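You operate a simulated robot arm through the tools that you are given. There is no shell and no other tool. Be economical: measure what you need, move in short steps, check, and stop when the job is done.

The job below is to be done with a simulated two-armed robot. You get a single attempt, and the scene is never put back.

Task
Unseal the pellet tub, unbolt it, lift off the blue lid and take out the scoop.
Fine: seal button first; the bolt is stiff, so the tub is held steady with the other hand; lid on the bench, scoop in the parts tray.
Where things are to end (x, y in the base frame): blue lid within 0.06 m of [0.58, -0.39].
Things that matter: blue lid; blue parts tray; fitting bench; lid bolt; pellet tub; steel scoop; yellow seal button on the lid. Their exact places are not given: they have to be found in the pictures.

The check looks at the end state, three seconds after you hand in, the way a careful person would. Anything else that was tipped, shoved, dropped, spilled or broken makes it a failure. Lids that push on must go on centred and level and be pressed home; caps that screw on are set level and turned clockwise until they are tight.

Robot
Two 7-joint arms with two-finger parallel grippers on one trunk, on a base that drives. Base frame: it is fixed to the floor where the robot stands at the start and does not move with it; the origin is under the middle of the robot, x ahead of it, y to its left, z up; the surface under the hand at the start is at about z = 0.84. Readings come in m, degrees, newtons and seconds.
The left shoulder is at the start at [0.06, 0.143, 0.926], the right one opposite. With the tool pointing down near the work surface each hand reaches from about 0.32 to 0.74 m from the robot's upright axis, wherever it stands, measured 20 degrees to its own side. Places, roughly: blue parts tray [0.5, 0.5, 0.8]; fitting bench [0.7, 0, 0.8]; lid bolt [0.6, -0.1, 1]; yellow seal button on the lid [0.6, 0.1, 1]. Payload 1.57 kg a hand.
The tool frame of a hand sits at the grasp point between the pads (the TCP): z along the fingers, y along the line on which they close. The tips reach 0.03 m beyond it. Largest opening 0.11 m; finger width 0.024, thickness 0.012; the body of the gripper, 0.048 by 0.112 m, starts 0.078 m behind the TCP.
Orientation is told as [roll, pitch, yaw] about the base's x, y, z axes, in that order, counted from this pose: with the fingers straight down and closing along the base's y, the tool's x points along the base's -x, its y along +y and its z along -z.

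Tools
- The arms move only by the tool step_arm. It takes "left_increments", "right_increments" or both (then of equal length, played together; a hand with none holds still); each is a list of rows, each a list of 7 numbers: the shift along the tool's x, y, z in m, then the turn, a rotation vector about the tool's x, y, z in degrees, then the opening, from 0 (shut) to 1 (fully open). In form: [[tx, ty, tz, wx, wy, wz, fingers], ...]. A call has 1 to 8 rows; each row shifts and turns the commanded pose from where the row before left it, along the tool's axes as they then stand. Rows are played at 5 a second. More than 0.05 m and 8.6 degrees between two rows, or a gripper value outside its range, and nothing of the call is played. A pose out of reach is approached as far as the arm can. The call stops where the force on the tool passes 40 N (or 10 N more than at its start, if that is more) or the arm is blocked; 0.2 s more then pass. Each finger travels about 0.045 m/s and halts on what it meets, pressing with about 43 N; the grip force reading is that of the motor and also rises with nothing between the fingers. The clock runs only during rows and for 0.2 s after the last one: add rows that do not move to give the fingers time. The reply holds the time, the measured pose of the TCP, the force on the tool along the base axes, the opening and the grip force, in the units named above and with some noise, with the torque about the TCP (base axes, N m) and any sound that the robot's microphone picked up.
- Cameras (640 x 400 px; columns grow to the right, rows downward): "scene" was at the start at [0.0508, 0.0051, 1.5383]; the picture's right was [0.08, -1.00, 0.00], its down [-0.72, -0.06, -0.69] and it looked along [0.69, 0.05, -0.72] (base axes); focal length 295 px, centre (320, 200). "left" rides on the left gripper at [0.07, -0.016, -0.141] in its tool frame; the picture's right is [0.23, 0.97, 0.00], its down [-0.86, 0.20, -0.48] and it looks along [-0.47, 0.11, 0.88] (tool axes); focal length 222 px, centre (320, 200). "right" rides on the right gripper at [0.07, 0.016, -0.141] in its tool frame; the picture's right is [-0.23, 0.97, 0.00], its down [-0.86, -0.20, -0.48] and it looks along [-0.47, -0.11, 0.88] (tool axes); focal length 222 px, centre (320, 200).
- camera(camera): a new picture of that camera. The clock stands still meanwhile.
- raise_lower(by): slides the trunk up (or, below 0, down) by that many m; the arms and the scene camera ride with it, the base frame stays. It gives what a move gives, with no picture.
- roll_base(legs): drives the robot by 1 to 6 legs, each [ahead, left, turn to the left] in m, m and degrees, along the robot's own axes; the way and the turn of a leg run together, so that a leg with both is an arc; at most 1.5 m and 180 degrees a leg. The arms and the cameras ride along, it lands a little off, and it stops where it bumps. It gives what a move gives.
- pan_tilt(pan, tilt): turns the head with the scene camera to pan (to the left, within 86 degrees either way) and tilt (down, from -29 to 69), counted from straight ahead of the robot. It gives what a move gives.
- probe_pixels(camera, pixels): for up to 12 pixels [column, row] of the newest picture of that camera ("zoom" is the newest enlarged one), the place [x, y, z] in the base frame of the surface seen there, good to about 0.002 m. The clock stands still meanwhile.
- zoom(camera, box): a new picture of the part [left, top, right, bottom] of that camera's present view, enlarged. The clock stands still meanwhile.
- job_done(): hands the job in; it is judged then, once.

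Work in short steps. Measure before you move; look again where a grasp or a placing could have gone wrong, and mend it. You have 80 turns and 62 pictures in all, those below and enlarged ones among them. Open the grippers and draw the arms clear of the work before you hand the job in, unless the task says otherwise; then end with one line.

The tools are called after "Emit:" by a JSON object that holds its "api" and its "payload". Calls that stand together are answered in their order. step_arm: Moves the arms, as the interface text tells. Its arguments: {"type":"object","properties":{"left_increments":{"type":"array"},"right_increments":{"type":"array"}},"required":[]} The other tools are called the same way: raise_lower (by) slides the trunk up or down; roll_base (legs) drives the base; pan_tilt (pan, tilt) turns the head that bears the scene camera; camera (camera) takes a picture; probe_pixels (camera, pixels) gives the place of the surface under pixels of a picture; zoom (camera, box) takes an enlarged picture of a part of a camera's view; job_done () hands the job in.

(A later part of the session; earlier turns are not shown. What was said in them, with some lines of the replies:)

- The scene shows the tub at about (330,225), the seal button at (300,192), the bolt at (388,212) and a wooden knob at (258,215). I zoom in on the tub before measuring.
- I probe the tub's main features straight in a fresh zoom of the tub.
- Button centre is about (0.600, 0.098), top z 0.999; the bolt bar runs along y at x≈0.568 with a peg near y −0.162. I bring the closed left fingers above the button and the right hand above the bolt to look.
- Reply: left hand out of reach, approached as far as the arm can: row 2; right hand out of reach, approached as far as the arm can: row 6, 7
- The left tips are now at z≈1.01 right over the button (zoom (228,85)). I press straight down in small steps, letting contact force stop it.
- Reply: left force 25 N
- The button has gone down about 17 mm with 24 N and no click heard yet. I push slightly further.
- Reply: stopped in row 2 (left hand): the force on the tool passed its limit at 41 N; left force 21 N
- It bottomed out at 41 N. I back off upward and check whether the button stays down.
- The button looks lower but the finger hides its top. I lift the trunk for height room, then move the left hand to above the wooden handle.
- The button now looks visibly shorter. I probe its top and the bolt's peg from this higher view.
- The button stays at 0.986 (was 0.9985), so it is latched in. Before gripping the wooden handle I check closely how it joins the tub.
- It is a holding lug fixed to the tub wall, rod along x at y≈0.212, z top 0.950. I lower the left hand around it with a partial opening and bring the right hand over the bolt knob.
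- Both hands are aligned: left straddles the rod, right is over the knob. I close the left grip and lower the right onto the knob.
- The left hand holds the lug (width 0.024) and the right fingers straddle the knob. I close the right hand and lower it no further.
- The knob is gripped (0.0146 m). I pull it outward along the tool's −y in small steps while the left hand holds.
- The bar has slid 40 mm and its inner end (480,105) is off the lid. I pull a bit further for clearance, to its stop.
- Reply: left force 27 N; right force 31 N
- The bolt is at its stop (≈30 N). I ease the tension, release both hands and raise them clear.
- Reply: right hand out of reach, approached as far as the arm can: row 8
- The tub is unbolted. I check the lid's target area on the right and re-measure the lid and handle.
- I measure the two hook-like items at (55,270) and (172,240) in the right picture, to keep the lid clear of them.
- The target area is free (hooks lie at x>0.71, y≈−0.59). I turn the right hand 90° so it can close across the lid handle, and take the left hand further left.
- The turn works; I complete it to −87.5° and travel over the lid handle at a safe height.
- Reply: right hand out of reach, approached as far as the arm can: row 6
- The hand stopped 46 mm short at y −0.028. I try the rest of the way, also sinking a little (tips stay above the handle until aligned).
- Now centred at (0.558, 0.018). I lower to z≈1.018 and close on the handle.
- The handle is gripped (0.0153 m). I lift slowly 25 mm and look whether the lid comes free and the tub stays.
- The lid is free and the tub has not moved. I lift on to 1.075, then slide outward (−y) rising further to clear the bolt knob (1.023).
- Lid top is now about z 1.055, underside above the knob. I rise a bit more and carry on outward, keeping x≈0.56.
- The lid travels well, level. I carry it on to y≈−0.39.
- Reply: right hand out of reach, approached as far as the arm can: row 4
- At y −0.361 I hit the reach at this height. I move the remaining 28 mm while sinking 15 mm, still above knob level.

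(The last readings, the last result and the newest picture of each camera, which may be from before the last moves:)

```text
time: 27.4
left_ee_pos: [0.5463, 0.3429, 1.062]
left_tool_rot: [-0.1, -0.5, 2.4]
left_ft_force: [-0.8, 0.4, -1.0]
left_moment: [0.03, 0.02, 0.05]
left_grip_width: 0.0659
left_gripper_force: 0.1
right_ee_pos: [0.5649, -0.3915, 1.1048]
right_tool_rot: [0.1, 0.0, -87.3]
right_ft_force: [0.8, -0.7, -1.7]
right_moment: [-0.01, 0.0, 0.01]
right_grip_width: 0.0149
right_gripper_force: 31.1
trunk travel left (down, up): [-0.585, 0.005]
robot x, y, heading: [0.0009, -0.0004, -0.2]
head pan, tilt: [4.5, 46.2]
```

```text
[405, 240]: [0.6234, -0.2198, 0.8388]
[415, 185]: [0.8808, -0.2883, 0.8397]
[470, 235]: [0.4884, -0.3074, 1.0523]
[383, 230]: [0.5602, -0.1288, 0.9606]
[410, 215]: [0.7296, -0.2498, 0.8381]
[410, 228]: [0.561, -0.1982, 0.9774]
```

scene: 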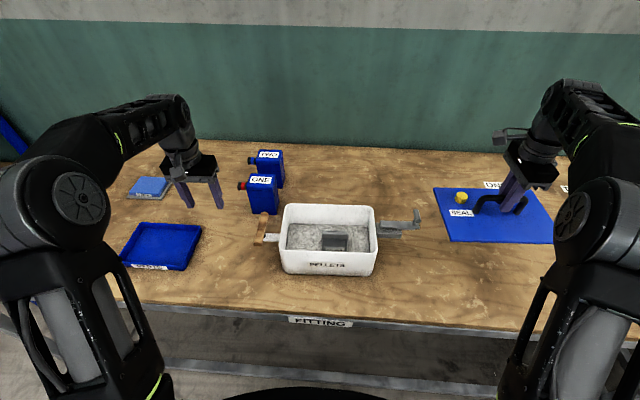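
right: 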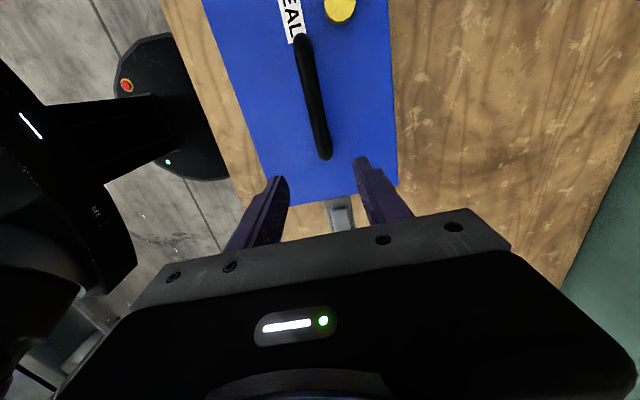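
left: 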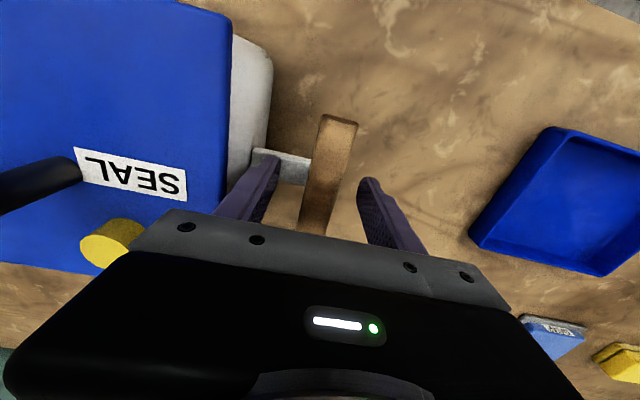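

Lid is over its spot with free bench below; lid top sits 0.052 below the TCP. I lower to just above the bench.

Emit:
{"api": "step_arm", "payload": {"right_increments": [[0, 0, 0.035, 0, 0, 0, 0], [0, 0, 0.035, 0, 0, 0, 0], [0, 0, 0.035, 0, 0, 0, 0], [0, 0, 0.035, 0, 0, 0, 0], [0, 0, 0.03, 0, 0, 0, 0], [0, 0, 0, 0, 0, 0, 0]]}}

Emit:
{"api": "zoom", "payload": {"camera": "scene", "box": [380, 180, 580, 305]}}

```text
time: 28.8
left_ee_pos: [0.5464, 0.3428, 1.0612]
left_tool_rot: [-0.1, -0.5, 2.6]
left_ft_force: [-0.6, 0.0, 0.4]
left_moment: [0.0, -0.02, 0.0]
left_grip_width: 0.0661
left_gripper_force: 0.1
right_ee_pos: [0.5665, -0.3895, 0.9361]
right_tool_rot: [0.1, 0.0, -87.3]
right_ft_force: [-0.7, 0.5, -1.8]
right_moment: [0.04, 0.01, -0.05]
right_grip_width: 0.0155
right_gripper_force: 31.2
trunk travel left (down, up): [-0.585, 0.005]
robot x, y, heading: [-0.0012, 0.0026, 0.2]
head pan, tilt: [4.5, 46.2]
```

```text
3.20 times, centred on (480, 242) of scene
```

zoom: 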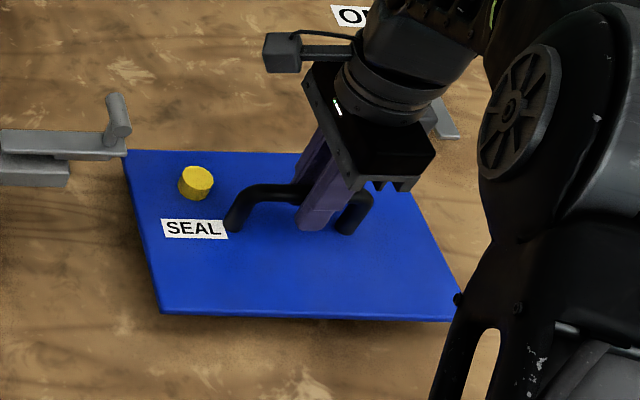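

The lid is about 3 cm above the bench and level. I lower in small steps until it touches.

Emit:
{"api": "step_arm", "payload": {"right_increments": [[0, 0, 0.01, 0, 0, 0, 0], [0, 0, 0.008, 0, 0, 0, 0], [0, 0, 0.005, 0, 0, 0, 0], [0, 0, 0.004, 0, 0, 0, 0], [0, 0, 0.003, 0, 0, 0, 0], [0, 0, 0, 0, 0, 0, 0]]}}

Emit:
{"api": "zoom", "payload": {"camera": "scene", "box": [380, 180, 580, 305]}}

Emit:
{"api": "probe_pixels", "payload": {"camera": "zoom", "pixels": [[150, 170], [180, 300], [430, 310], [250, 280], [200, 180]]}}

```text
time: 30.2
left_ee_pos: [0.5457, 0.3425, 1.0615]
left_tool_rot: [-0.1, -0.5, 2.5]
left_ft_force: [0.4, -0.3, -0.4]
left_moment: [0.01, 0.01, 0.01]
left_grip_width: 0.0661
left_gripper_force: 0.0
right_ee_pos: [0.5659, -0.3923, 0.9039]
right_tool_rot: [0.1, 0.0, -87.3]
right_ft_force: [0.1, -0.5, -2.0]
right_moment: [-0.01, 0.0, -0.04]
right_grip_width: 0.0151
right_gripper_force: 31.0
trunk travel left (down, up): [-0.585, 0.005]
robot x, y, heading: [-0.0028, -0.0002, -0.1]
head pan, tilt: [4.5, 46.2]
```

```text
3.20 times, centred on (480, 242) of scene
```

zoom: 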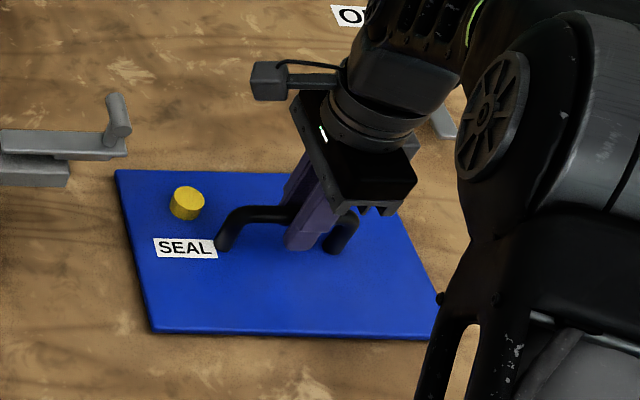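

```text
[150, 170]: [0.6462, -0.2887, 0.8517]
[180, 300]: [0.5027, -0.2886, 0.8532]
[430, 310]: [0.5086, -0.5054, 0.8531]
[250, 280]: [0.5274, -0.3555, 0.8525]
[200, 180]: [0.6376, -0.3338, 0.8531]
```

Lid top at 0.8525, almost touching. I lower a little until contact and then let go and rise.

Emit:
{"api": "step_arm", "payload": {"right_increments": [[0, 0, 0.002, 0, 0, 0, 0], [0, 0, 0.001, 0, 0, 0, 0], [0, 0, 0, 0, 0, 0, 0]]}}

```text
time: 31.0
left_ee_pos: [0.5456, 0.3424, 1.0613]
left_tool_rot: [-0.1, -0.4, 2.5]
left_ft_force: [-0.3, -0.9, 0.0]
left_moment: [-0.02, 0.02, -0.03]
left_grip_width: 0.0659
left_gripper_force: 0.0
right_ee_pos: [0.5652, -0.392, 0.9013]
right_tool_rot: [0.1, 0.0, -87.3]
right_ft_force: [0.0, 0.3, -0.9]
right_moment: [0.04, 0.0, 0.02]
right_grip_width: 0.015
right_gripper_force: 31.5
trunk travel left (down, up): [-0.585, 0.005]
robot x, y, heading: [-0.0038, -0.0031, 0.2]
head pan, tilt: [4.5, 46.2]
```

Emit:
{"api": "step_arm", "payload": {"right_increments": [[0, 0, 0.002, 0, 0, 0, 0], [0, 0, 0.001, 0, 0, 0, 0], [0, 0, 0, 0, 0, 0, 0]]}}

```text
time: 31.8
left_ee_pos: [0.5453, 0.3418, 1.0629]
left_tool_rot: [-0.1, -0.4, 2.5]
left_ft_force: [-0.1, 0.0, 0.6]
left_moment: [0.01, -0.03, 0.0]
left_grip_width: 0.0659
left_gripper_force: 0.1
right_ee_pos: [0.5653, -0.39, 0.8997]
right_tool_rot: [0.3, -0.1, -87.3]
right_ft_force: [2.0, -2.9, 16.0]
right_moment: [0.49, -0.01, -0.01]
right_grip_width: 0.0152
right_gripper_force: 31.0
trunk travel left (down, up): [-0.585, 0.005]
robot x, y, heading: [0.0007, 0.0006, -0.2]
head pan, tilt: [4.5, 46.2]
```

Contact (16 N upward). I ease off slightly, open to half (clear of the handle) and rise straight up.

Emit:
{"api": "step_arm", "payload": {"right_increments": [[0, 0, -0.001, 0, 0, 0, 0], [0, 0, 0, 0, 0, 0, 0.25], [0, 0, 0, 0, 0, 0, 0.5], [0, 0, 0, 0, 0, 0, 0.5], [0, 0, -0.03, 0, 0, 0, 0.5], [0, 0, -0.04, 0, 0, 0, 0.5], [0, 0, -0.04, 0, 0, 0, 0.5], [0, 0, -0.04, 0, 0, 0, 0.5]]}}

Emit:
{"api": "camera", "payload": {"camera": "scene"}}

Emit:
{"api": "zoom", "payload": {"camera": "scene", "box": [240, 185, 400, 285]}}

```text
time: 33.6
left_ee_pos: [0.5461, 0.3418, 1.0622]
left_tool_rot: [-0.2, -0.5, 2.6]
left_ft_force: [0.9, -0.1, 1.3]
left_moment: [-0.01, 0.0, 0.04]
left_grip_width: 0.0659
left_gripper_force: 0.0
right_ee_pos: [0.5658, -0.391, 1.0506]
right_tool_rot: [0.0, -0.1, -87.3]
right_ft_force: [0.0, -0.7, -0.5]
right_moment: [0.01, 0.0, 0.0]
right_grip_width: 0.0551
right_gripper_force: 0.0
trunk travel left (down, up): [-0.585, 0.005]
robot x, y, heading: [0.0009, -0.001, -0.0]
head pan, tilt: [4.5, 46.2]
```

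```text
29 pictures are left
```

scene: 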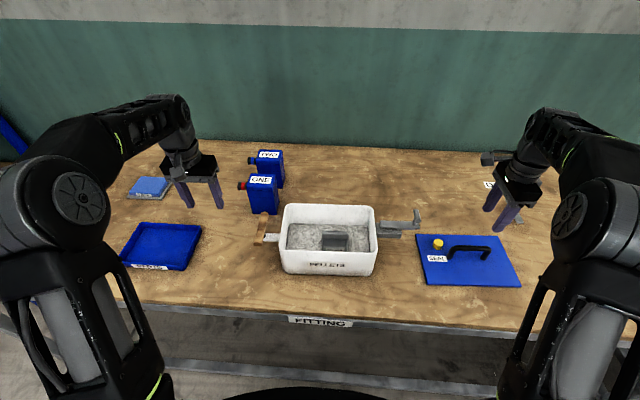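

```text
4.00 times, centred on (320, 235) of scene
```

zoom: 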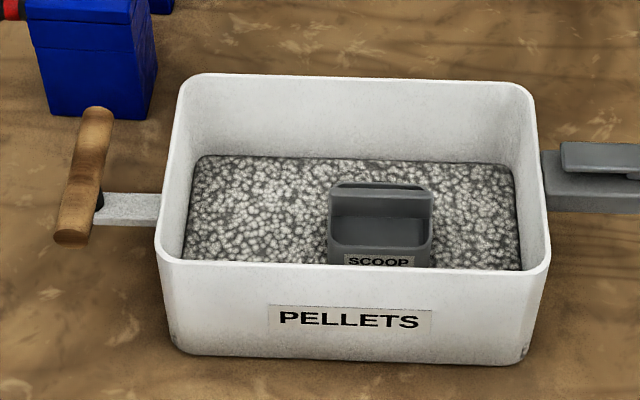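

The lid lies flat at its spot. The scoop is a small grey box-like piece at zoom (380,222); I measure it.

Emit:
{"api": "probe_pixels", "payload": {"camera": "zoom", "pixels": [[380, 184], [340, 190], [425, 192], [380, 210], [380, 235], [335, 245], [428, 245], [378, 258], [345, 262], [300, 220], [470, 220], [380, 165]]}}

Emit:
{"api": "probe_pixels", "payload": {"camera": "scene", "pixels": [[150, 225], [200, 228], [185, 268], [123, 262], [160, 245], [430, 238], [512, 240], [425, 283], [518, 283]]}}

```text
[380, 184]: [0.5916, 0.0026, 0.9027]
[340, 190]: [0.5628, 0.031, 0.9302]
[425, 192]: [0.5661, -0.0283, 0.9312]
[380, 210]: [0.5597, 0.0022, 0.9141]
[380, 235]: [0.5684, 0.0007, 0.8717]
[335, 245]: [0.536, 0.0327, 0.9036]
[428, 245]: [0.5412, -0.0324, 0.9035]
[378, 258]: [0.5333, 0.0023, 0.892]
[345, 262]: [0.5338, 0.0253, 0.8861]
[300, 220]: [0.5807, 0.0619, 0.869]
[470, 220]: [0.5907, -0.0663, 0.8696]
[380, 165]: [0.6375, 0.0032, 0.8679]
```

```text
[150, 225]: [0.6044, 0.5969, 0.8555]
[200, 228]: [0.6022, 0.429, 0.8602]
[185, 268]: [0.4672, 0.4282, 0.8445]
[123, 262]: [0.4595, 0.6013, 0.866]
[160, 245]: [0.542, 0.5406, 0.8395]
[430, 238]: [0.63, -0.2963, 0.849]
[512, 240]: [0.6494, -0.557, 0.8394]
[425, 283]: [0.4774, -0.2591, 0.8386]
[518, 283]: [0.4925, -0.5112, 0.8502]
```

The scoop sits at x 0.533–0.567, y ±0.033, z up to 0.932, in pellets at 0.869. I bring the left hand above the tub to look into it, and park the right hand back out of the way.

Emit:
{"api": "step_arm", "payload": {"left_increments": [[0, -0.045, -0.01, 0, 0, 0, 1], [0, -0.045, -0.01, 0, 0, 0, 1], [0, -0.045, 0, 0, 0, 0, 1], [0, -0.045, 0, 0, 0, 0, 1], [0, -0.045, 0, 0, 0, 0, 1], [0, -0.045, 0, 0, 0, 0, 1], [0, -0.045, 0, 0, 0, 0, 1], [0, -0.027, 0, 0, 0, 0, 1]]}}

Emit:
{"api": "camera", "payload": {"camera": "left"}}

```text
time: 35.4
left_ee_pos: [0.5593, -0.0012, 1.082]
left_tool_rot: [-0.1, -0.5, 2.5]
left_ft_force: [-0.6, 0.0, 0.1]
left_moment: [-0.01, 0.05, 0.01]
left_grip_width: 0.1101
left_gripper_force: 0.0
right_ee_pos: [0.5668, -0.3904, 1.0502]
right_tool_rot: [0.2, 0.0, -87.4]
right_ft_force: [-0.6, 0.3, -1.1]
right_moment: [0.01, 0.01, -0.02]
right_grip_width: 0.0551
right_gripper_force: 0.1
trunk travel left (down, up): [-0.585, 0.005]
robot x, y, heading: [0.0016, 0.001, -0.1]
head pan, tilt: [4.5, 46.2]
```

```text
27 pictures are left
```

left: 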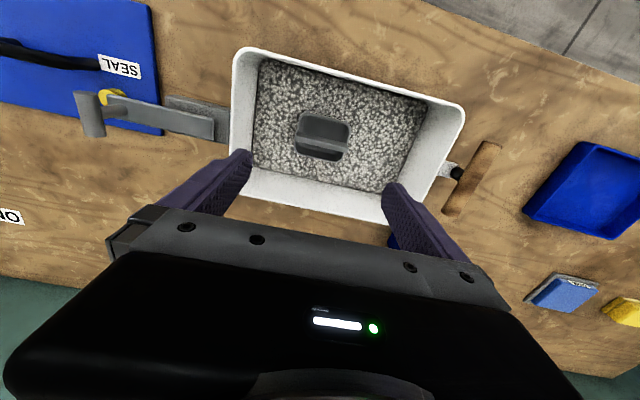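

The scoop shows at (322,137). I zoom in on it.

Emit:
{"api": "zoom", "payload": {"camera": "left", "box": [266, 100, 378, 170]}}

Emit:
{"api": "probe_pixels", "payload": {"camera": "zoom", "pixels": [[210, 60], [450, 110], [185, 190], [180, 310], [430, 330], [320, 90], [320, 150], [310, 190], [310, 240], [305, 290], [300, 325], [470, 200]]}}

```text
5.71 times, centred on (322, 135) of left
```

zoom: 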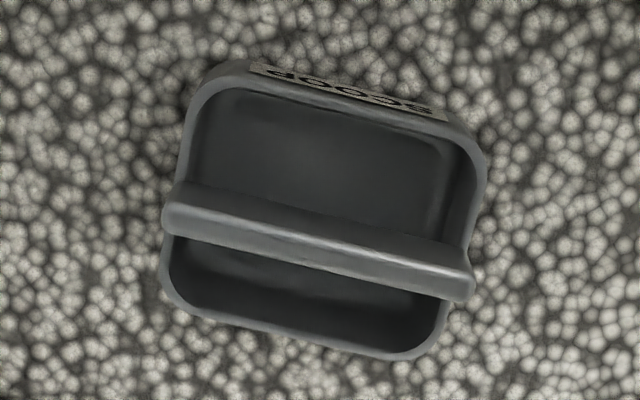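

```text
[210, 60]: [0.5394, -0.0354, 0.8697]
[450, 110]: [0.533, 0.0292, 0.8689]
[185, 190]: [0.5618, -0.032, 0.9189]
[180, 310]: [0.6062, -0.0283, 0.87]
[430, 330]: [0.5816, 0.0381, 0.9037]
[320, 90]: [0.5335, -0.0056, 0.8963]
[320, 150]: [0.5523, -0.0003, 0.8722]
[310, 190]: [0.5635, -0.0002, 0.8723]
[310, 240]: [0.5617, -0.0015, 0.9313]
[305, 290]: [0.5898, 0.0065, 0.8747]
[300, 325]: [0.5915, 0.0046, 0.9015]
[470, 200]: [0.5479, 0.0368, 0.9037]
```

The scoop has a crossbar along y at x≈0.563 (z 0.906–0.932, ~12 mm thick). I turn the left hand 90° so the fingers can close across it.

Emit:
{"api": "step_arm", "payload": {"left_increments": [[0, 0, 0, 0, 0, -8.2, 0.6], [0, 0, 0, 0, 0, -8.2, 0.6], [0, 0, 0, 0, 0, -8.2, 0.6], [0, 0, 0, 0, 0, -8.2, 0.6], [0, 0, 0, 0, 0, -8.2, 0.6], [0, 0, 0, 0, 0, -8.2, 0.6], [0, 0, 0, 0, 0, -8.2, 0.6], [0, 0, 0, 0, 0, -8.2, 0.6]]}}

Emit:
{"api": "step_arm", "payload": {"left_increments": [[0, 0, 0, 0, 0, -8.2, 0.5], [0, 0, 0, 0, 0, -8.2, 0.5], [0, 0, 0, 0, 0, -8.2, 0.5], [0, 0, 0, 0, 0, 0, 0.5], [0, 0, 0, 0, 0, 0, 0.5]]}}

Emit:
{"api": "camera", "payload": {"camera": "left"}}

```text
time: 37.2
left_ee_pos: [0.5606, 0.0008, 1.082]
left_tool_rot: [-0.5, 0.0, 68.3]
left_ft_force: [-0.4, -0.3, -0.1]
left_moment: [-0.01, -0.03, 0.03]
left_grip_width: 0.0657
left_gripper_force: 0.0
right_ee_pos: [0.5665, -0.391, 1.0492]
right_tool_rot: [0.2, 0.0, -87.2]
right_ft_force: [-0.8, -0.1, -0.7]
right_moment: [0.02, 0.0, 0.0]
right_grip_width: 0.0549
right_gripper_force: 0.0
trunk travel left (down, up): [-0.585, 0.005]
robot x, y, heading: [0.0002, 0.0001, -0.1]
head pan, tilt: [4.5, 46.2]
```

```text
time: 38.4
left_ee_pos: [0.5601, 0.0007, 1.0822]
left_tool_rot: [-0.4, 0.1, 92.7]
left_ft_force: [-1.1, -0.3, 0.1]
left_moment: [-0.02, 0.0, -0.02]
left_grip_width: 0.0551
left_gripper_force: 0.0
right_ee_pos: [0.5672, -0.3901, 1.0479]
right_tool_rot: [0.2, 0.0, -87.4]
right_ft_force: [0.2, 0.0, -0.2]
right_moment: [0.01, -0.03, 0.0]
right_grip_width: 0.055
right_gripper_force: 0.0
trunk travel left (down, up): [-0.585, 0.005]
robot x, y, heading: [-0.004, -0.001, -0.1]
head pan, tilt: [4.5, 46.2]
```

```text
25 pictures are left
```

left: 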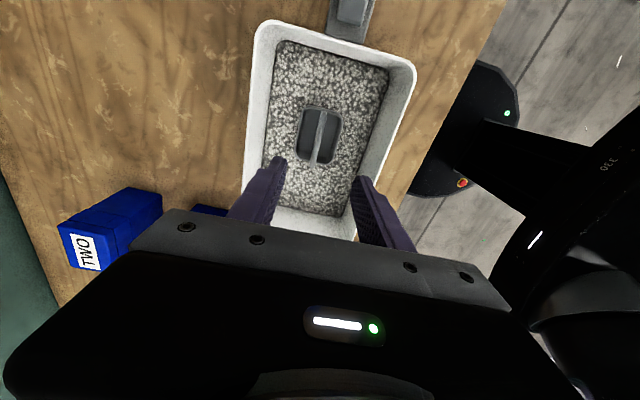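

Aligned over the crossbar. I shift 3 mm in +x and descend to just above the scoop for a check.

Emit:
{"api": "step_arm", "payload": {"left_increments": [[0, -0.003, 0.03, 0, 0, 0, 0.5], [0, 0, 0.03, 0, 0, 0, 0.5], [0, 0, 0.03, 0, 0, 0, 0.5], [0, 0, 0.025, 0, 0, 0, 0.5], [0, 0, 0, 0, 0, 0, 0.5]]}}

Emit:
{"api": "zoom", "payload": {"camera": "left", "box": [230, 60, 400, 240]}}

Emit:
{"api": "zoom", "payload": {"camera": "scene", "box": [240, 185, 400, 285]}}

```text
time: 39.6
left_ee_pos: [0.5632, 0.001, 0.9683]
left_tool_rot: [-0.6, 0.0, 92.7]
left_ft_force: [0.7, 0.2, 1.5]
left_moment: [-0.03, -0.01, -0.03]
left_grip_width: 0.0549
left_gripper_force: 0.0
right_ee_pos: [0.5671, -0.3908, 1.0499]
right_tool_rot: [0.1, 0.0, -87.2]
right_ft_force: [0.5, 0.4, -0.8]
right_moment: [0.04, 0.01, 0.05]
right_grip_width: 0.0552
right_gripper_force: 0.1
trunk travel left (down, up): [-0.585, 0.005]
robot x, y, heading: [0.0024, -0.0023, 0.0]
head pan, tilt: [4.5, 46.2]
```

```text
2.22 times, centred on (315, 150) of left
```

zoom: 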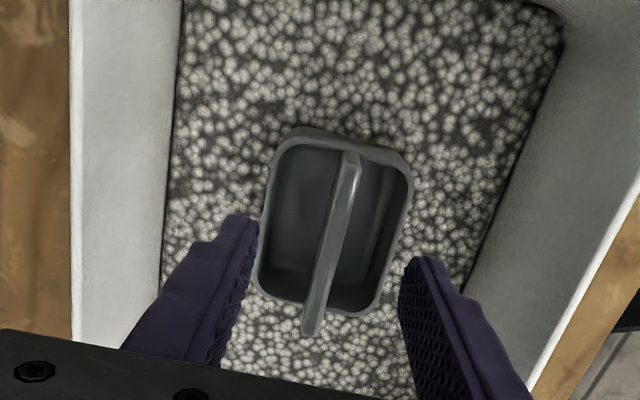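

```text
4.00 times, centred on (320, 235) of scene
```

zoom: 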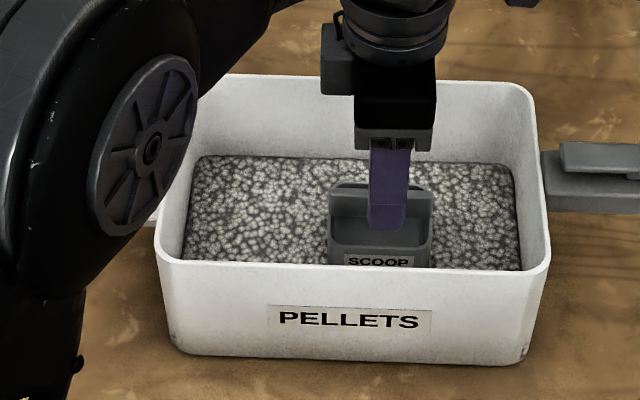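

The crossbar lies between the fingers. I go down 31 mm to z≈0.937 and close.

Emit:
{"api": "step_arm", "payload": {"left_increments": [[0, 0, 0.015, 0, 0, 0, 0.5], [0, 0, 0.012, 0, 0, 0, 0.5], [0, 0, 0.005, 0, 0, 0, 0.4], [0, 0, 0, 0, 0, 0, 0.2], [0, 0, 0, 0, 0, 0, 0], [0, 0, 0, 0, 0, 0, 0], [0, 0, 0, 0, 0, 0, 0]]}}

Emit:
{"api": "zoom", "payload": {"camera": "scene", "box": [240, 185, 400, 285]}}

```text
time: 41.2
left_ee_pos: [0.5633, 0.0004, 0.9345]
left_tool_rot: [-0.5, 0.1, 92.6]
left_ft_force: [-0.2, 1.0, 0.5]
left_moment: [-0.03, 0.06, -0.03]
left_grip_width: 0.0073
left_gripper_force: 26.2
right_ee_pos: [0.5672, -0.3915, 1.0501]
right_tool_rot: [0.0, 0.0, -87.3]
right_ft_force: [-0.5, 0.2, -0.2]
right_moment: [0.0, -0.02, 0.01]
right_grip_width: 0.055
right_gripper_force: 0.1
trunk travel left (down, up): [-0.585, 0.005]
robot x, y, heading: [-0.0015, 0.0014, 0.1]
head pan, tilt: [4.5, 46.2]
```

```text
4.00 times, centred on (320, 235) of scene
```

zoom: 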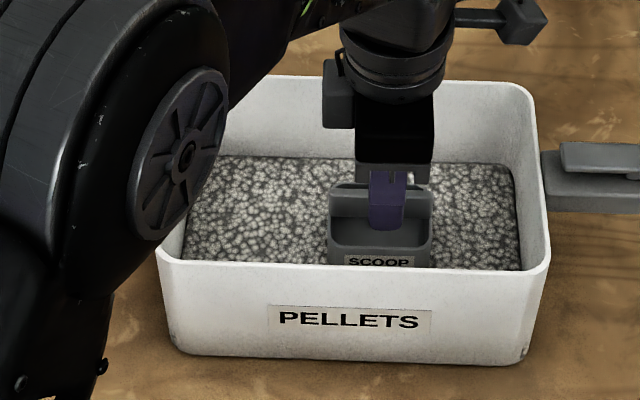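

Gripped on the crossbar (0.0073 m). I lift it straight up slowly.

Emit:
{"api": "step_arm", "payload": {"left_increments": [[0, 0, -0.01, 0, 0, 0, 0], [0, 0, -0.015, 0, 0, 0, 0], [0, 0, -0.02, 0, 0, 0, 0], [0, 0, -0.025, 0, 0, 0, 0], [0, 0, -0.03, 0, 0, 0, 0], [0, 0, -0.03, 0, 0, 0, 0], [0, 0, -0.02, 0, 0, 0, 0], [0, 0, 0, 0, 0, 0, 0]]}}

Emit:
{"api": "camera", "payload": {"camera": "scene"}}

```text
time: 43.0
left_ee_pos: [0.5626, 0.0002, 1.0839]
left_tool_rot: [-0.5, 0.3, 92.8]
left_ft_force: [0.0, -0.2, 0.0]
left_moment: [-0.02, 0.01, 0.0]
left_grip_width: 0.0074
left_gripper_force: 26.7
right_ee_pos: [0.5661, -0.3905, 1.0501]
right_tool_rot: [0.2, 0.0, -87.4]
right_ft_force: [0.7, -0.3, -0.3]
right_moment: [-0.02, 0.01, 0.0]
right_grip_width: 0.0547
right_gripper_force: 0.0
trunk travel left (down, up): [-0.585, 0.005]
robot x, y, heading: [-0.002, 0.0001, -0.2]
head pan, tilt: [4.5, 46.2]
```

```text
21 pictures are left
```

scene: 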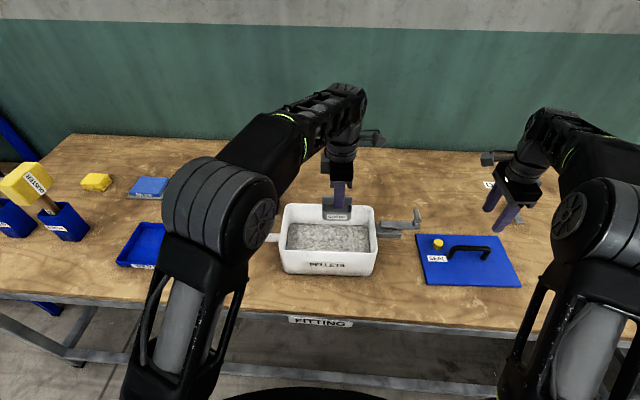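

The scoop is out and hangs level, well above the rim (bottom ≈1.01). I carry it left toward the tray at about (0.535, 0.52).

Emit:
{"api": "step_arm", "payload": {"left_increments": [[-0.045, 0, 0, 0, 0, 0, 0], [-0.045, 0, 0, 0, 0, 0, 0], [-0.045, 0, 0, 0, 0, 0, 0], [-0.045, 0, 0, 0, 0, 0, 0], [-0.045, 0, 0, 0, 0, 0, 0], [-0.045, 0, 0, 0, 0, 0, 0], [-0.045, 0, 0, 0, 0, 0, 0], [-0.045, 0, 0, 0, 0, 0, 0]]}}

Emit:
{"api": "step_arm", "payload": {"left_increments": [[-0.04, 0, 0, 0, 0, 0, 0], [-0.04, 0, 0.015, 0, 0, 0, 0], [-0.04, 0, 0.02, 0, 0, 0, 0], [-0.03, 0, 0.02, 0, 0, 0, 0], [0, 0, 0, 0, 0, 0, 0]]}}

Emit:
{"api": "camera", "payload": {"camera": "left"}}

Emit:
{"api": "camera", "payload": {"camera": "scene"}}

```text
time: 44.8
left_ee_pos: [0.5457, 0.3614, 1.0838]
left_tool_rot: [-0.4, 0.3, 92.6]
left_ft_force: [0.0, 0.1, -0.3]
left_moment: [-0.03, -0.02, -0.01]
left_grip_width: 0.0072
left_gripper_force: 27.0
right_ee_pos: [0.5672, -0.3902, 1.0499]
right_tool_rot: [0.1, -0.1, -87.3]
right_ft_force: [-0.2, -0.1, -0.3]
right_moment: [-0.02, -0.01, -0.02]
right_grip_width: 0.055
right_gripper_force: 0.2
trunk travel left (down, up): [-0.585, 0.005]
robot x, y, heading: [0.0015, 0.0013, 0.1]
head pan, tilt: [4.5, 46.2]
```

```text
time: 46.0
left_ee_pos: [0.5364, 0.5123, 1.0309]
left_tool_rot: [-0.5, 0.1, 92.7]
left_ft_force: [-0.3, -0.2, -1.3]
left_moment: [-0.01, -0.03, -0.01]
left_grip_width: 0.0071
left_gripper_force: 26.7
right_ee_pos: [0.5658, -0.3911, 1.05]
right_tool_rot: [0.0, -0.1, -87.3]
right_ft_force: [-0.2, 0.3, 0.9]
right_moment: [-0.01, 0.01, 0.02]
right_grip_width: 0.0551
right_gripper_force: 0.0
trunk travel left (down, up): [-0.585, 0.005]
robot x, y, heading: [0.0004, -0.0012, 0.2]
head pan, tilt: [4.5, 46.2]
```

```text
20 pictures are left
```

left: 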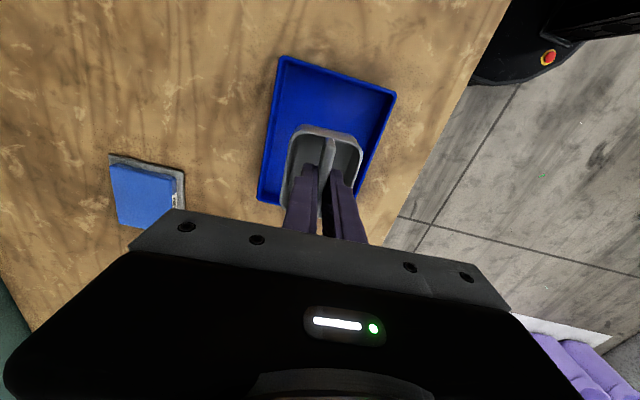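

```text
19 pictures are left
```

scene: 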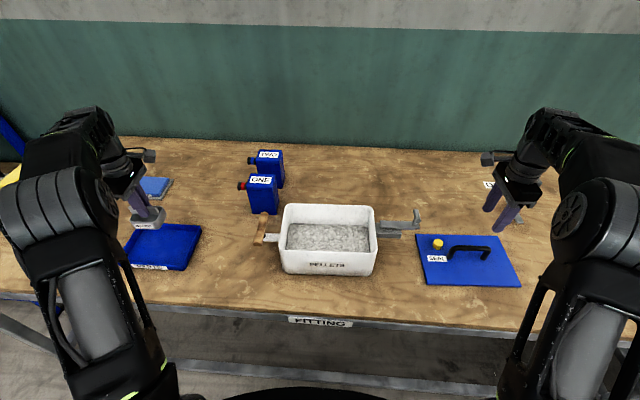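

The scoop hangs over the tray's middle. I lower it to z≈0.93 then look.

Emit:
{"api": "step_arm", "payload": {"left_increments": [[-0.008, 0.002, 0.025, 0, 0, 0, 0], [0, 0, 0.025, 0, 0, 0, 0], [0, 0, 0.025, 0, 0, 0, 0], [0, 0, 0.02, 0, 0, 0, 0], [0, 0, 0, 0, 0, 0, 0]]}}

Emit:
{"api": "camera", "payload": {"camera": "left"}}

Emit:
{"api": "zoom", "payload": {"camera": "scene", "box": [80, 180, 240, 290]}}

```text
time: 47.2
left_ee_pos: [0.5355, 0.517, 0.9334]
left_tool_rot: [-0.5, 0.1, 92.7]
left_ft_force: [0.6, -0.1, -0.6]
left_moment: [0.0, 0.0, 0.04]
left_grip_width: 0.0071
left_gripper_force: 26.5
right_ee_pos: [0.567, -0.391, 1.0491]
right_tool_rot: [0.1, 0.0, -87.3]
right_ft_force: [-0.5, -0.2, -0.1]
right_moment: [0.03, 0.02, 0.03]
right_grip_width: 0.055
right_gripper_force: 0.0
trunk travel left (down, up): [-0.585, 0.005]
robot x, y, heading: [0.002, 0.0006, -0.0]
head pan, tilt: [4.5, 46.2]
```

```text
18 pictures are left
```

left: 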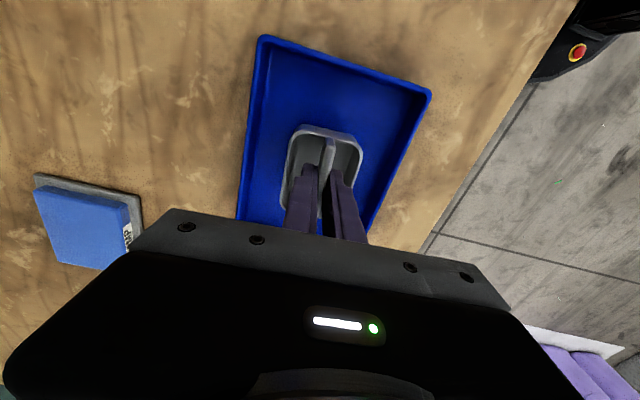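

```text
3.64 times, centred on (160, 235) of scene
```

zoom: 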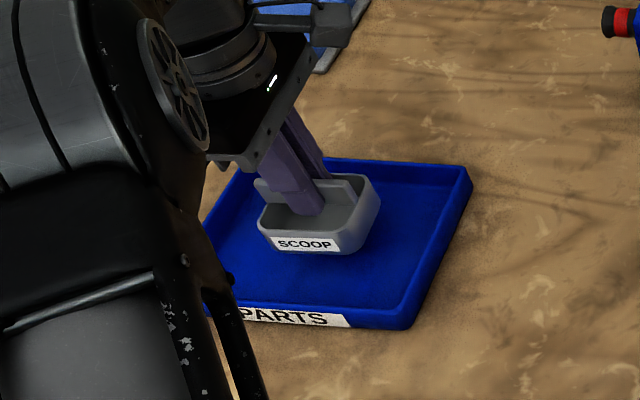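

The scoop is level inside the tray's outline, a bit above its floor. I lower in small steps to contact.

Emit:
{"api": "step_arm", "payload": {"left_increments": [[0, 0, 0.006, 0, 0, 0, 0], [0, 0, 0.005, 0, 0, 0, 0], [0, 0, 0.004, 0, 0, 0, 0], [0, 0, 0.003, 0, 0, 0, 0], [0, 0, 0, 0, 0, 0, 0]]}}

Emit:
{"api": "zoom", "payload": {"camera": "scene", "box": [120, 200, 200, 255]}}

Emit:
{"api": "probe_pixels", "payload": {"camera": "zoom", "pixels": [[300, 230], [300, 255], [300, 275], [300, 300], [400, 255]]}}

```text
time: 48.4
left_ee_pos: [0.5375, 0.5177, 0.9152]
left_tool_rot: [-0.5, 0.1, 92.7]
left_ft_force: [0.6, 0.0, -0.9]
left_moment: [-0.03, -0.01, -0.01]
left_grip_width: 0.0072
left_gripper_force: 26.8
right_ee_pos: [0.5665, -0.3921, 1.05]
right_tool_rot: [0.0, 0.0, -87.3]
right_ft_force: [0.7, 0.4, 0.6]
right_moment: [0.02, 0.0, 0.0]
right_grip_width: 0.0548
right_gripper_force: 0.1
trunk travel left (down, up): [-0.585, 0.005]
robot x, y, heading: [-0.0005, -0.0007, 0.1]
head pan, tilt: [4.5, 46.2]
```

```text
7.27 times, centred on (160, 228) of scene
```

zoom: 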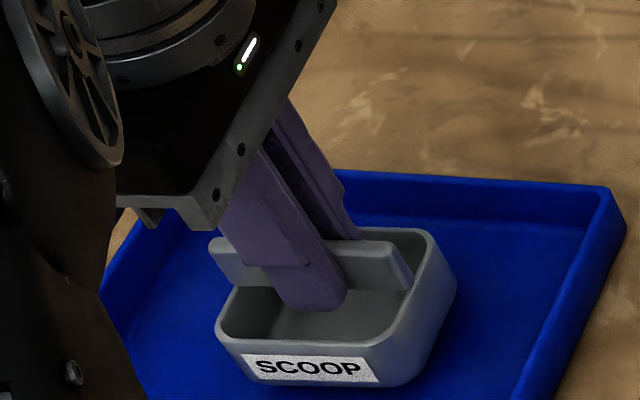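

```text
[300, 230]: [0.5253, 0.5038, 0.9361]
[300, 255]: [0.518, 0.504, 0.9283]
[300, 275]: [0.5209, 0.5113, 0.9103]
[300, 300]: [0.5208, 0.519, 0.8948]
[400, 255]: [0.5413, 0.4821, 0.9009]
```

Almost down, no contact yet. I continue in 2–3 mm steps.

Emit:
{"api": "step_arm", "payload": {"left_increments": [[0, 0, 0.003, 0, 0, 0, 0], [0, 0, 0.003, 0, 0, 0, 0], [0, 0, 0, 0, 0, 0, 0]]}}

Emit:
{"api": "zoom", "payload": {"camera": "scene", "box": [120, 200, 200, 255]}}

```text
time: 49.2
left_ee_pos: [0.5366, 0.5173, 0.9109]
left_tool_rot: [-0.5, 0.1, 92.7]
left_ft_force: [-0.1, -0.1, 0.1]
left_moment: [-0.01, -0.01, 0.02]
left_grip_width: 0.0072
left_gripper_force: 26.8
right_ee_pos: [0.5671, -0.3909, 1.0495]
right_tool_rot: [0.1, 0.0, -87.3]
right_ft_force: [-0.7, -0.5, -1.2]
right_moment: [-0.02, 0.01, -0.01]
right_grip_width: 0.0551
right_gripper_force: 0.1
trunk travel left (down, up): [-0.585, 0.005]
robot x, y, heading: [0.0002, -0.0028, 0.1]
head pan, tilt: [4.5, 46.2]
```

```text
7.27 times, centred on (160, 228) of scene
```

zoom: 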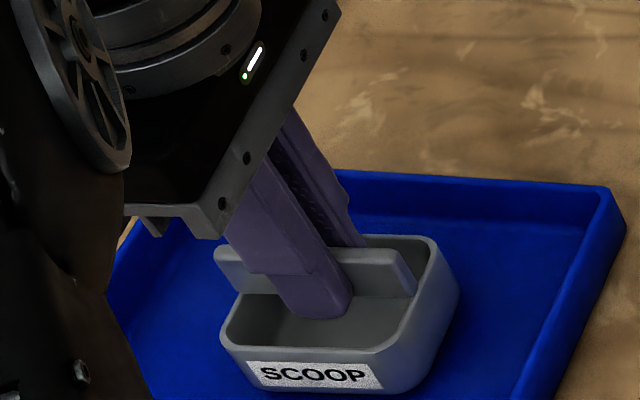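

Emit:
{"api": "step_arm", "payload": {"left_increments": [[0, 0, 0.002, 0, 0, 0, 0], [0, 0, 0.002, 0, 0, 0, 0], [0, 0, 0, 0, 0, 0, 0]]}}

```text
time: 50.0
left_ee_pos: [0.5365, 0.5187, 0.9051]
left_tool_rot: [-0.3, 0.2, 92.6]
left_ft_force: [-0.6, 0.6, -1.3]
left_moment: [-0.03, 0.03, 0.02]
left_grip_width: 0.0074
left_gripper_force: 26.6
right_ee_pos: [0.5659, -0.3903, 1.0497]
right_tool_rot: [0.0, 0.1, -87.3]
right_ft_force: [-0.3, 0.4, -0.5]
right_moment: [-0.01, 0.02, 0.0]
right_grip_width: 0.055
right_gripper_force: 0.1
trunk travel left (down, up): [-0.585, 0.005]
robot x, y, heading: [0.0001, -0.0011, 0.1]
head pan, tilt: [4.5, 46.2]
```

Still no contact at 0.905; I lower a little more.

Emit:
{"api": "step_arm", "payload": {"left_increments": [[0, 0, 0.002, 0, 0, 0, 0], [0, 0, 0.002, 0, 0, 0, 0], [0, 0, 0, 0, 0, 0, 0]]}}

Emit:
{"api": "zoom", "payload": {"camera": "scene", "box": [120, 200, 200, 255]}}

Emit:
{"api": "probe_pixels", "payload": {"camera": "zoom", "pixels": [[310, 360], [390, 365], [420, 370], [450, 310], [270, 345]]}}

```text
time: 50.8
left_ee_pos: [0.5367, 0.5166, 0.9049]
left_tool_rot: [-0.9, -0.1, 92.7]
left_ft_force: [1.0, 1.4, 21.8]
left_moment: [-0.09, 0.35, -0.01]
left_grip_width: 0.0074
left_gripper_force: 27.0
right_ee_pos: [0.5656, -0.3923, 1.0494]
right_tool_rot: [0.3, 0.1, -87.3]
right_ft_force: [0.0, 0.6, -0.7]
right_moment: [0.0, -0.03, -0.02]
right_grip_width: 0.0551
right_gripper_force: 0.0
trunk travel left (down, up): [-0.585, 0.005]
robot x, y, heading: [-0.0041, 0.0004, -0.1]
head pan, tilt: [4.5, 46.2]
```

```text
7.27 times, centred on (160, 228) of scene
```

zoom: 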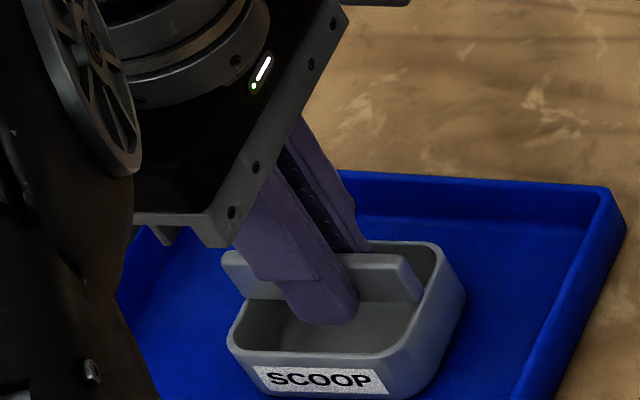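

```text
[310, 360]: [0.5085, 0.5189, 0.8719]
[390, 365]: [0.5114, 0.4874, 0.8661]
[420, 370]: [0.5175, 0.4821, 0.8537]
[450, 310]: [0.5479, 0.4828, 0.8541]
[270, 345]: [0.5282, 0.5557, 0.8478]
```

Contact at 22 N: the scoop stands on the tray floor. I ease off, open only to 0.2 so the fingers stay inside the scoop's walls, and rise.

Emit:
{"api": "step_arm", "payload": {"left_increments": [[0, 0, -0.003, 0, 0, 0, 0], [0, 0, 0, 0, 0, 0, 0.1], [0, 0, 0, 0, 0, 0, 0.18], [0, 0, 0, 0, 0, 0, 0.18], [0, 0, -0.02, 0, 0, 0, 0.18], [0, 0, -0.03, 0, 0, 0, 0.18], [0, 0, -0.04, 0, 0, 0, 0.3], [0, 0, -0.04, 0, 0, 0, 0.5]]}}

Emit:
{"api": "camera", "payload": {"camera": "scene"}}

Emit:
{"api": "camera", "payload": {"camera": "left"}}

```text
time: 52.6
left_ee_pos: [0.5401, 0.5171, 1.0348]
left_tool_rot: [-0.4, 0.2, 92.8]
left_ft_force: [-0.3, -0.6, 0.3]
left_moment: [0.0, -0.02, -0.03]
left_grip_width: 0.0549
left_gripper_force: 0.0
right_ee_pos: [0.566, -0.3912, 1.0499]
right_tool_rot: [0.0, 0.0, -87.3]
right_ft_force: [-0.1, 0.3, 0.2]
right_moment: [-0.02, 0.0, -0.05]
right_grip_width: 0.055
right_gripper_force: 0.1
trunk travel left (down, up): [-0.585, 0.005]
robot x, y, heading: [0.0045, 0.001, 0.1]
head pan, tilt: [4.5, 46.2]
```

```text
13 pictures are left
```

scene: 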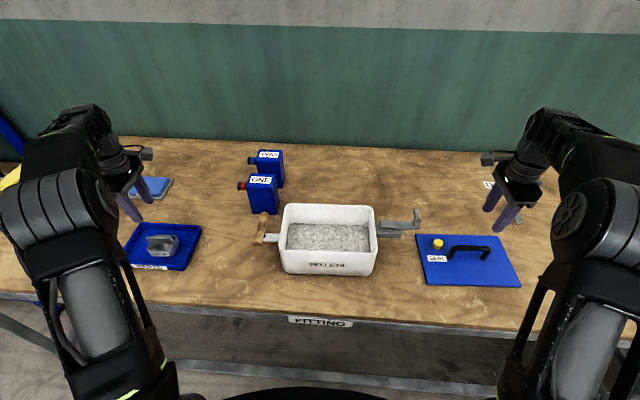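

```text
12 pictures are left
```

left: 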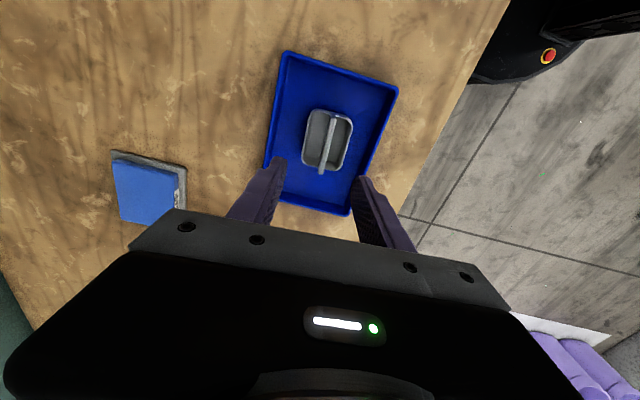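

Scoop stands upright inside the tray, the lid lies flat at ≈(0.566, −0.39), and nothing else has moved. I open both grippers and draw the hands up and back.

Emit:
{"api": "step_arm", "payload": {"left_increments": [[0, 0, -0.02, 0, 0, 0, 1], [0, 0.03, -0.02, 0, 0, 0, 1], [0, 0.04, 0, 0, 0, 0, 1], [0, 0.04, 0, 0, 0, 0, 1], [0, 0, 0, 0, 0, 0, 1]], "right_increments": [[0, 0, -0.02, 0, 0, 0, 1], [0, -0.03, -0.02, 0, 0, 0, 1], [0, -0.04, 0, 0, 0, 0, 1], [0, -0.04, 0, 0, 0, 0, 1], [0, 0, 0, 0, 0, 0, 1]]}}

Emit:
{"api": "camera", "payload": {"camera": "scene"}}

Emit:
{"api": "probe_pixels", "payload": {"camera": "scene", "pixels": [[418, 238], [500, 238], [428, 281], [518, 281], [468, 248], [438, 242], [160, 235], [262, 228]]}}

```text
time: 53.8
left_ee_pos: [0.4265, 0.5133, 1.0741]
left_tool_rot: [-0.4, 0.0, 92.6]
left_ft_force: [0.6, 0.0, -0.3]
left_moment: [0.01, 0.05, -0.03]
left_grip_width: 0.1101
left_gripper_force: 0.0
right_ee_pos: [0.4579, -0.3964, 1.0887]
right_tool_rot: [-0.1, 0.0, -87.3]
right_ft_force: [1.0, 0.3, -0.1]
right_moment: [0.01, 0.02, 0.01]
right_grip_width: 0.1097
right_gripper_force: 0.0
trunk travel left (down, up): [-0.585, 0.005]
robot x, y, heading: [0.0018, -0.0023, 0.1]
head pan, tilt: [4.5, 46.2]
```

```text
11 pictures are left
```

scene: 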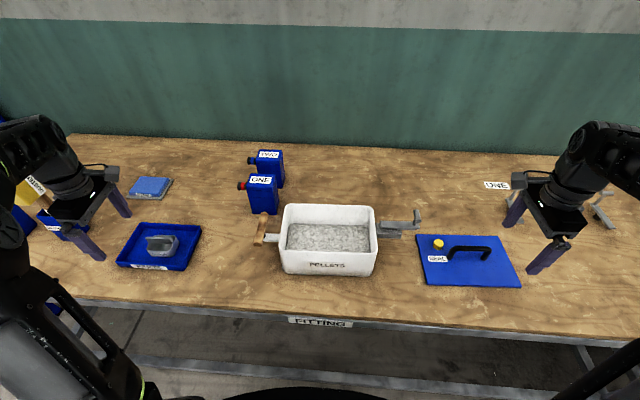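

```text
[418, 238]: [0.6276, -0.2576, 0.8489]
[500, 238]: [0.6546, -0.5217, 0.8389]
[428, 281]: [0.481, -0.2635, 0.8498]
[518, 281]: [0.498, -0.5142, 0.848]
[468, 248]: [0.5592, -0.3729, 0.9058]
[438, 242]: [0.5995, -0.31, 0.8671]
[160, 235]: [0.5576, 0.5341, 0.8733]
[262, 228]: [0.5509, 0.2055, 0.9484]
```

The lid is centred at about (0.567, −0.39), the scoop is in the tray, the tub is unmoved and the arms are clear. I hand the job in.

Emit:
{"api": "job_done", "payload": {}}

```text
The job is handed in.
```

The tub is unsealed and unbolted, the blue lid lies flat on the bench at about (0.567, −0.39), within the 0.06 m limit, and the scoop stands upright in the blue parts tray.
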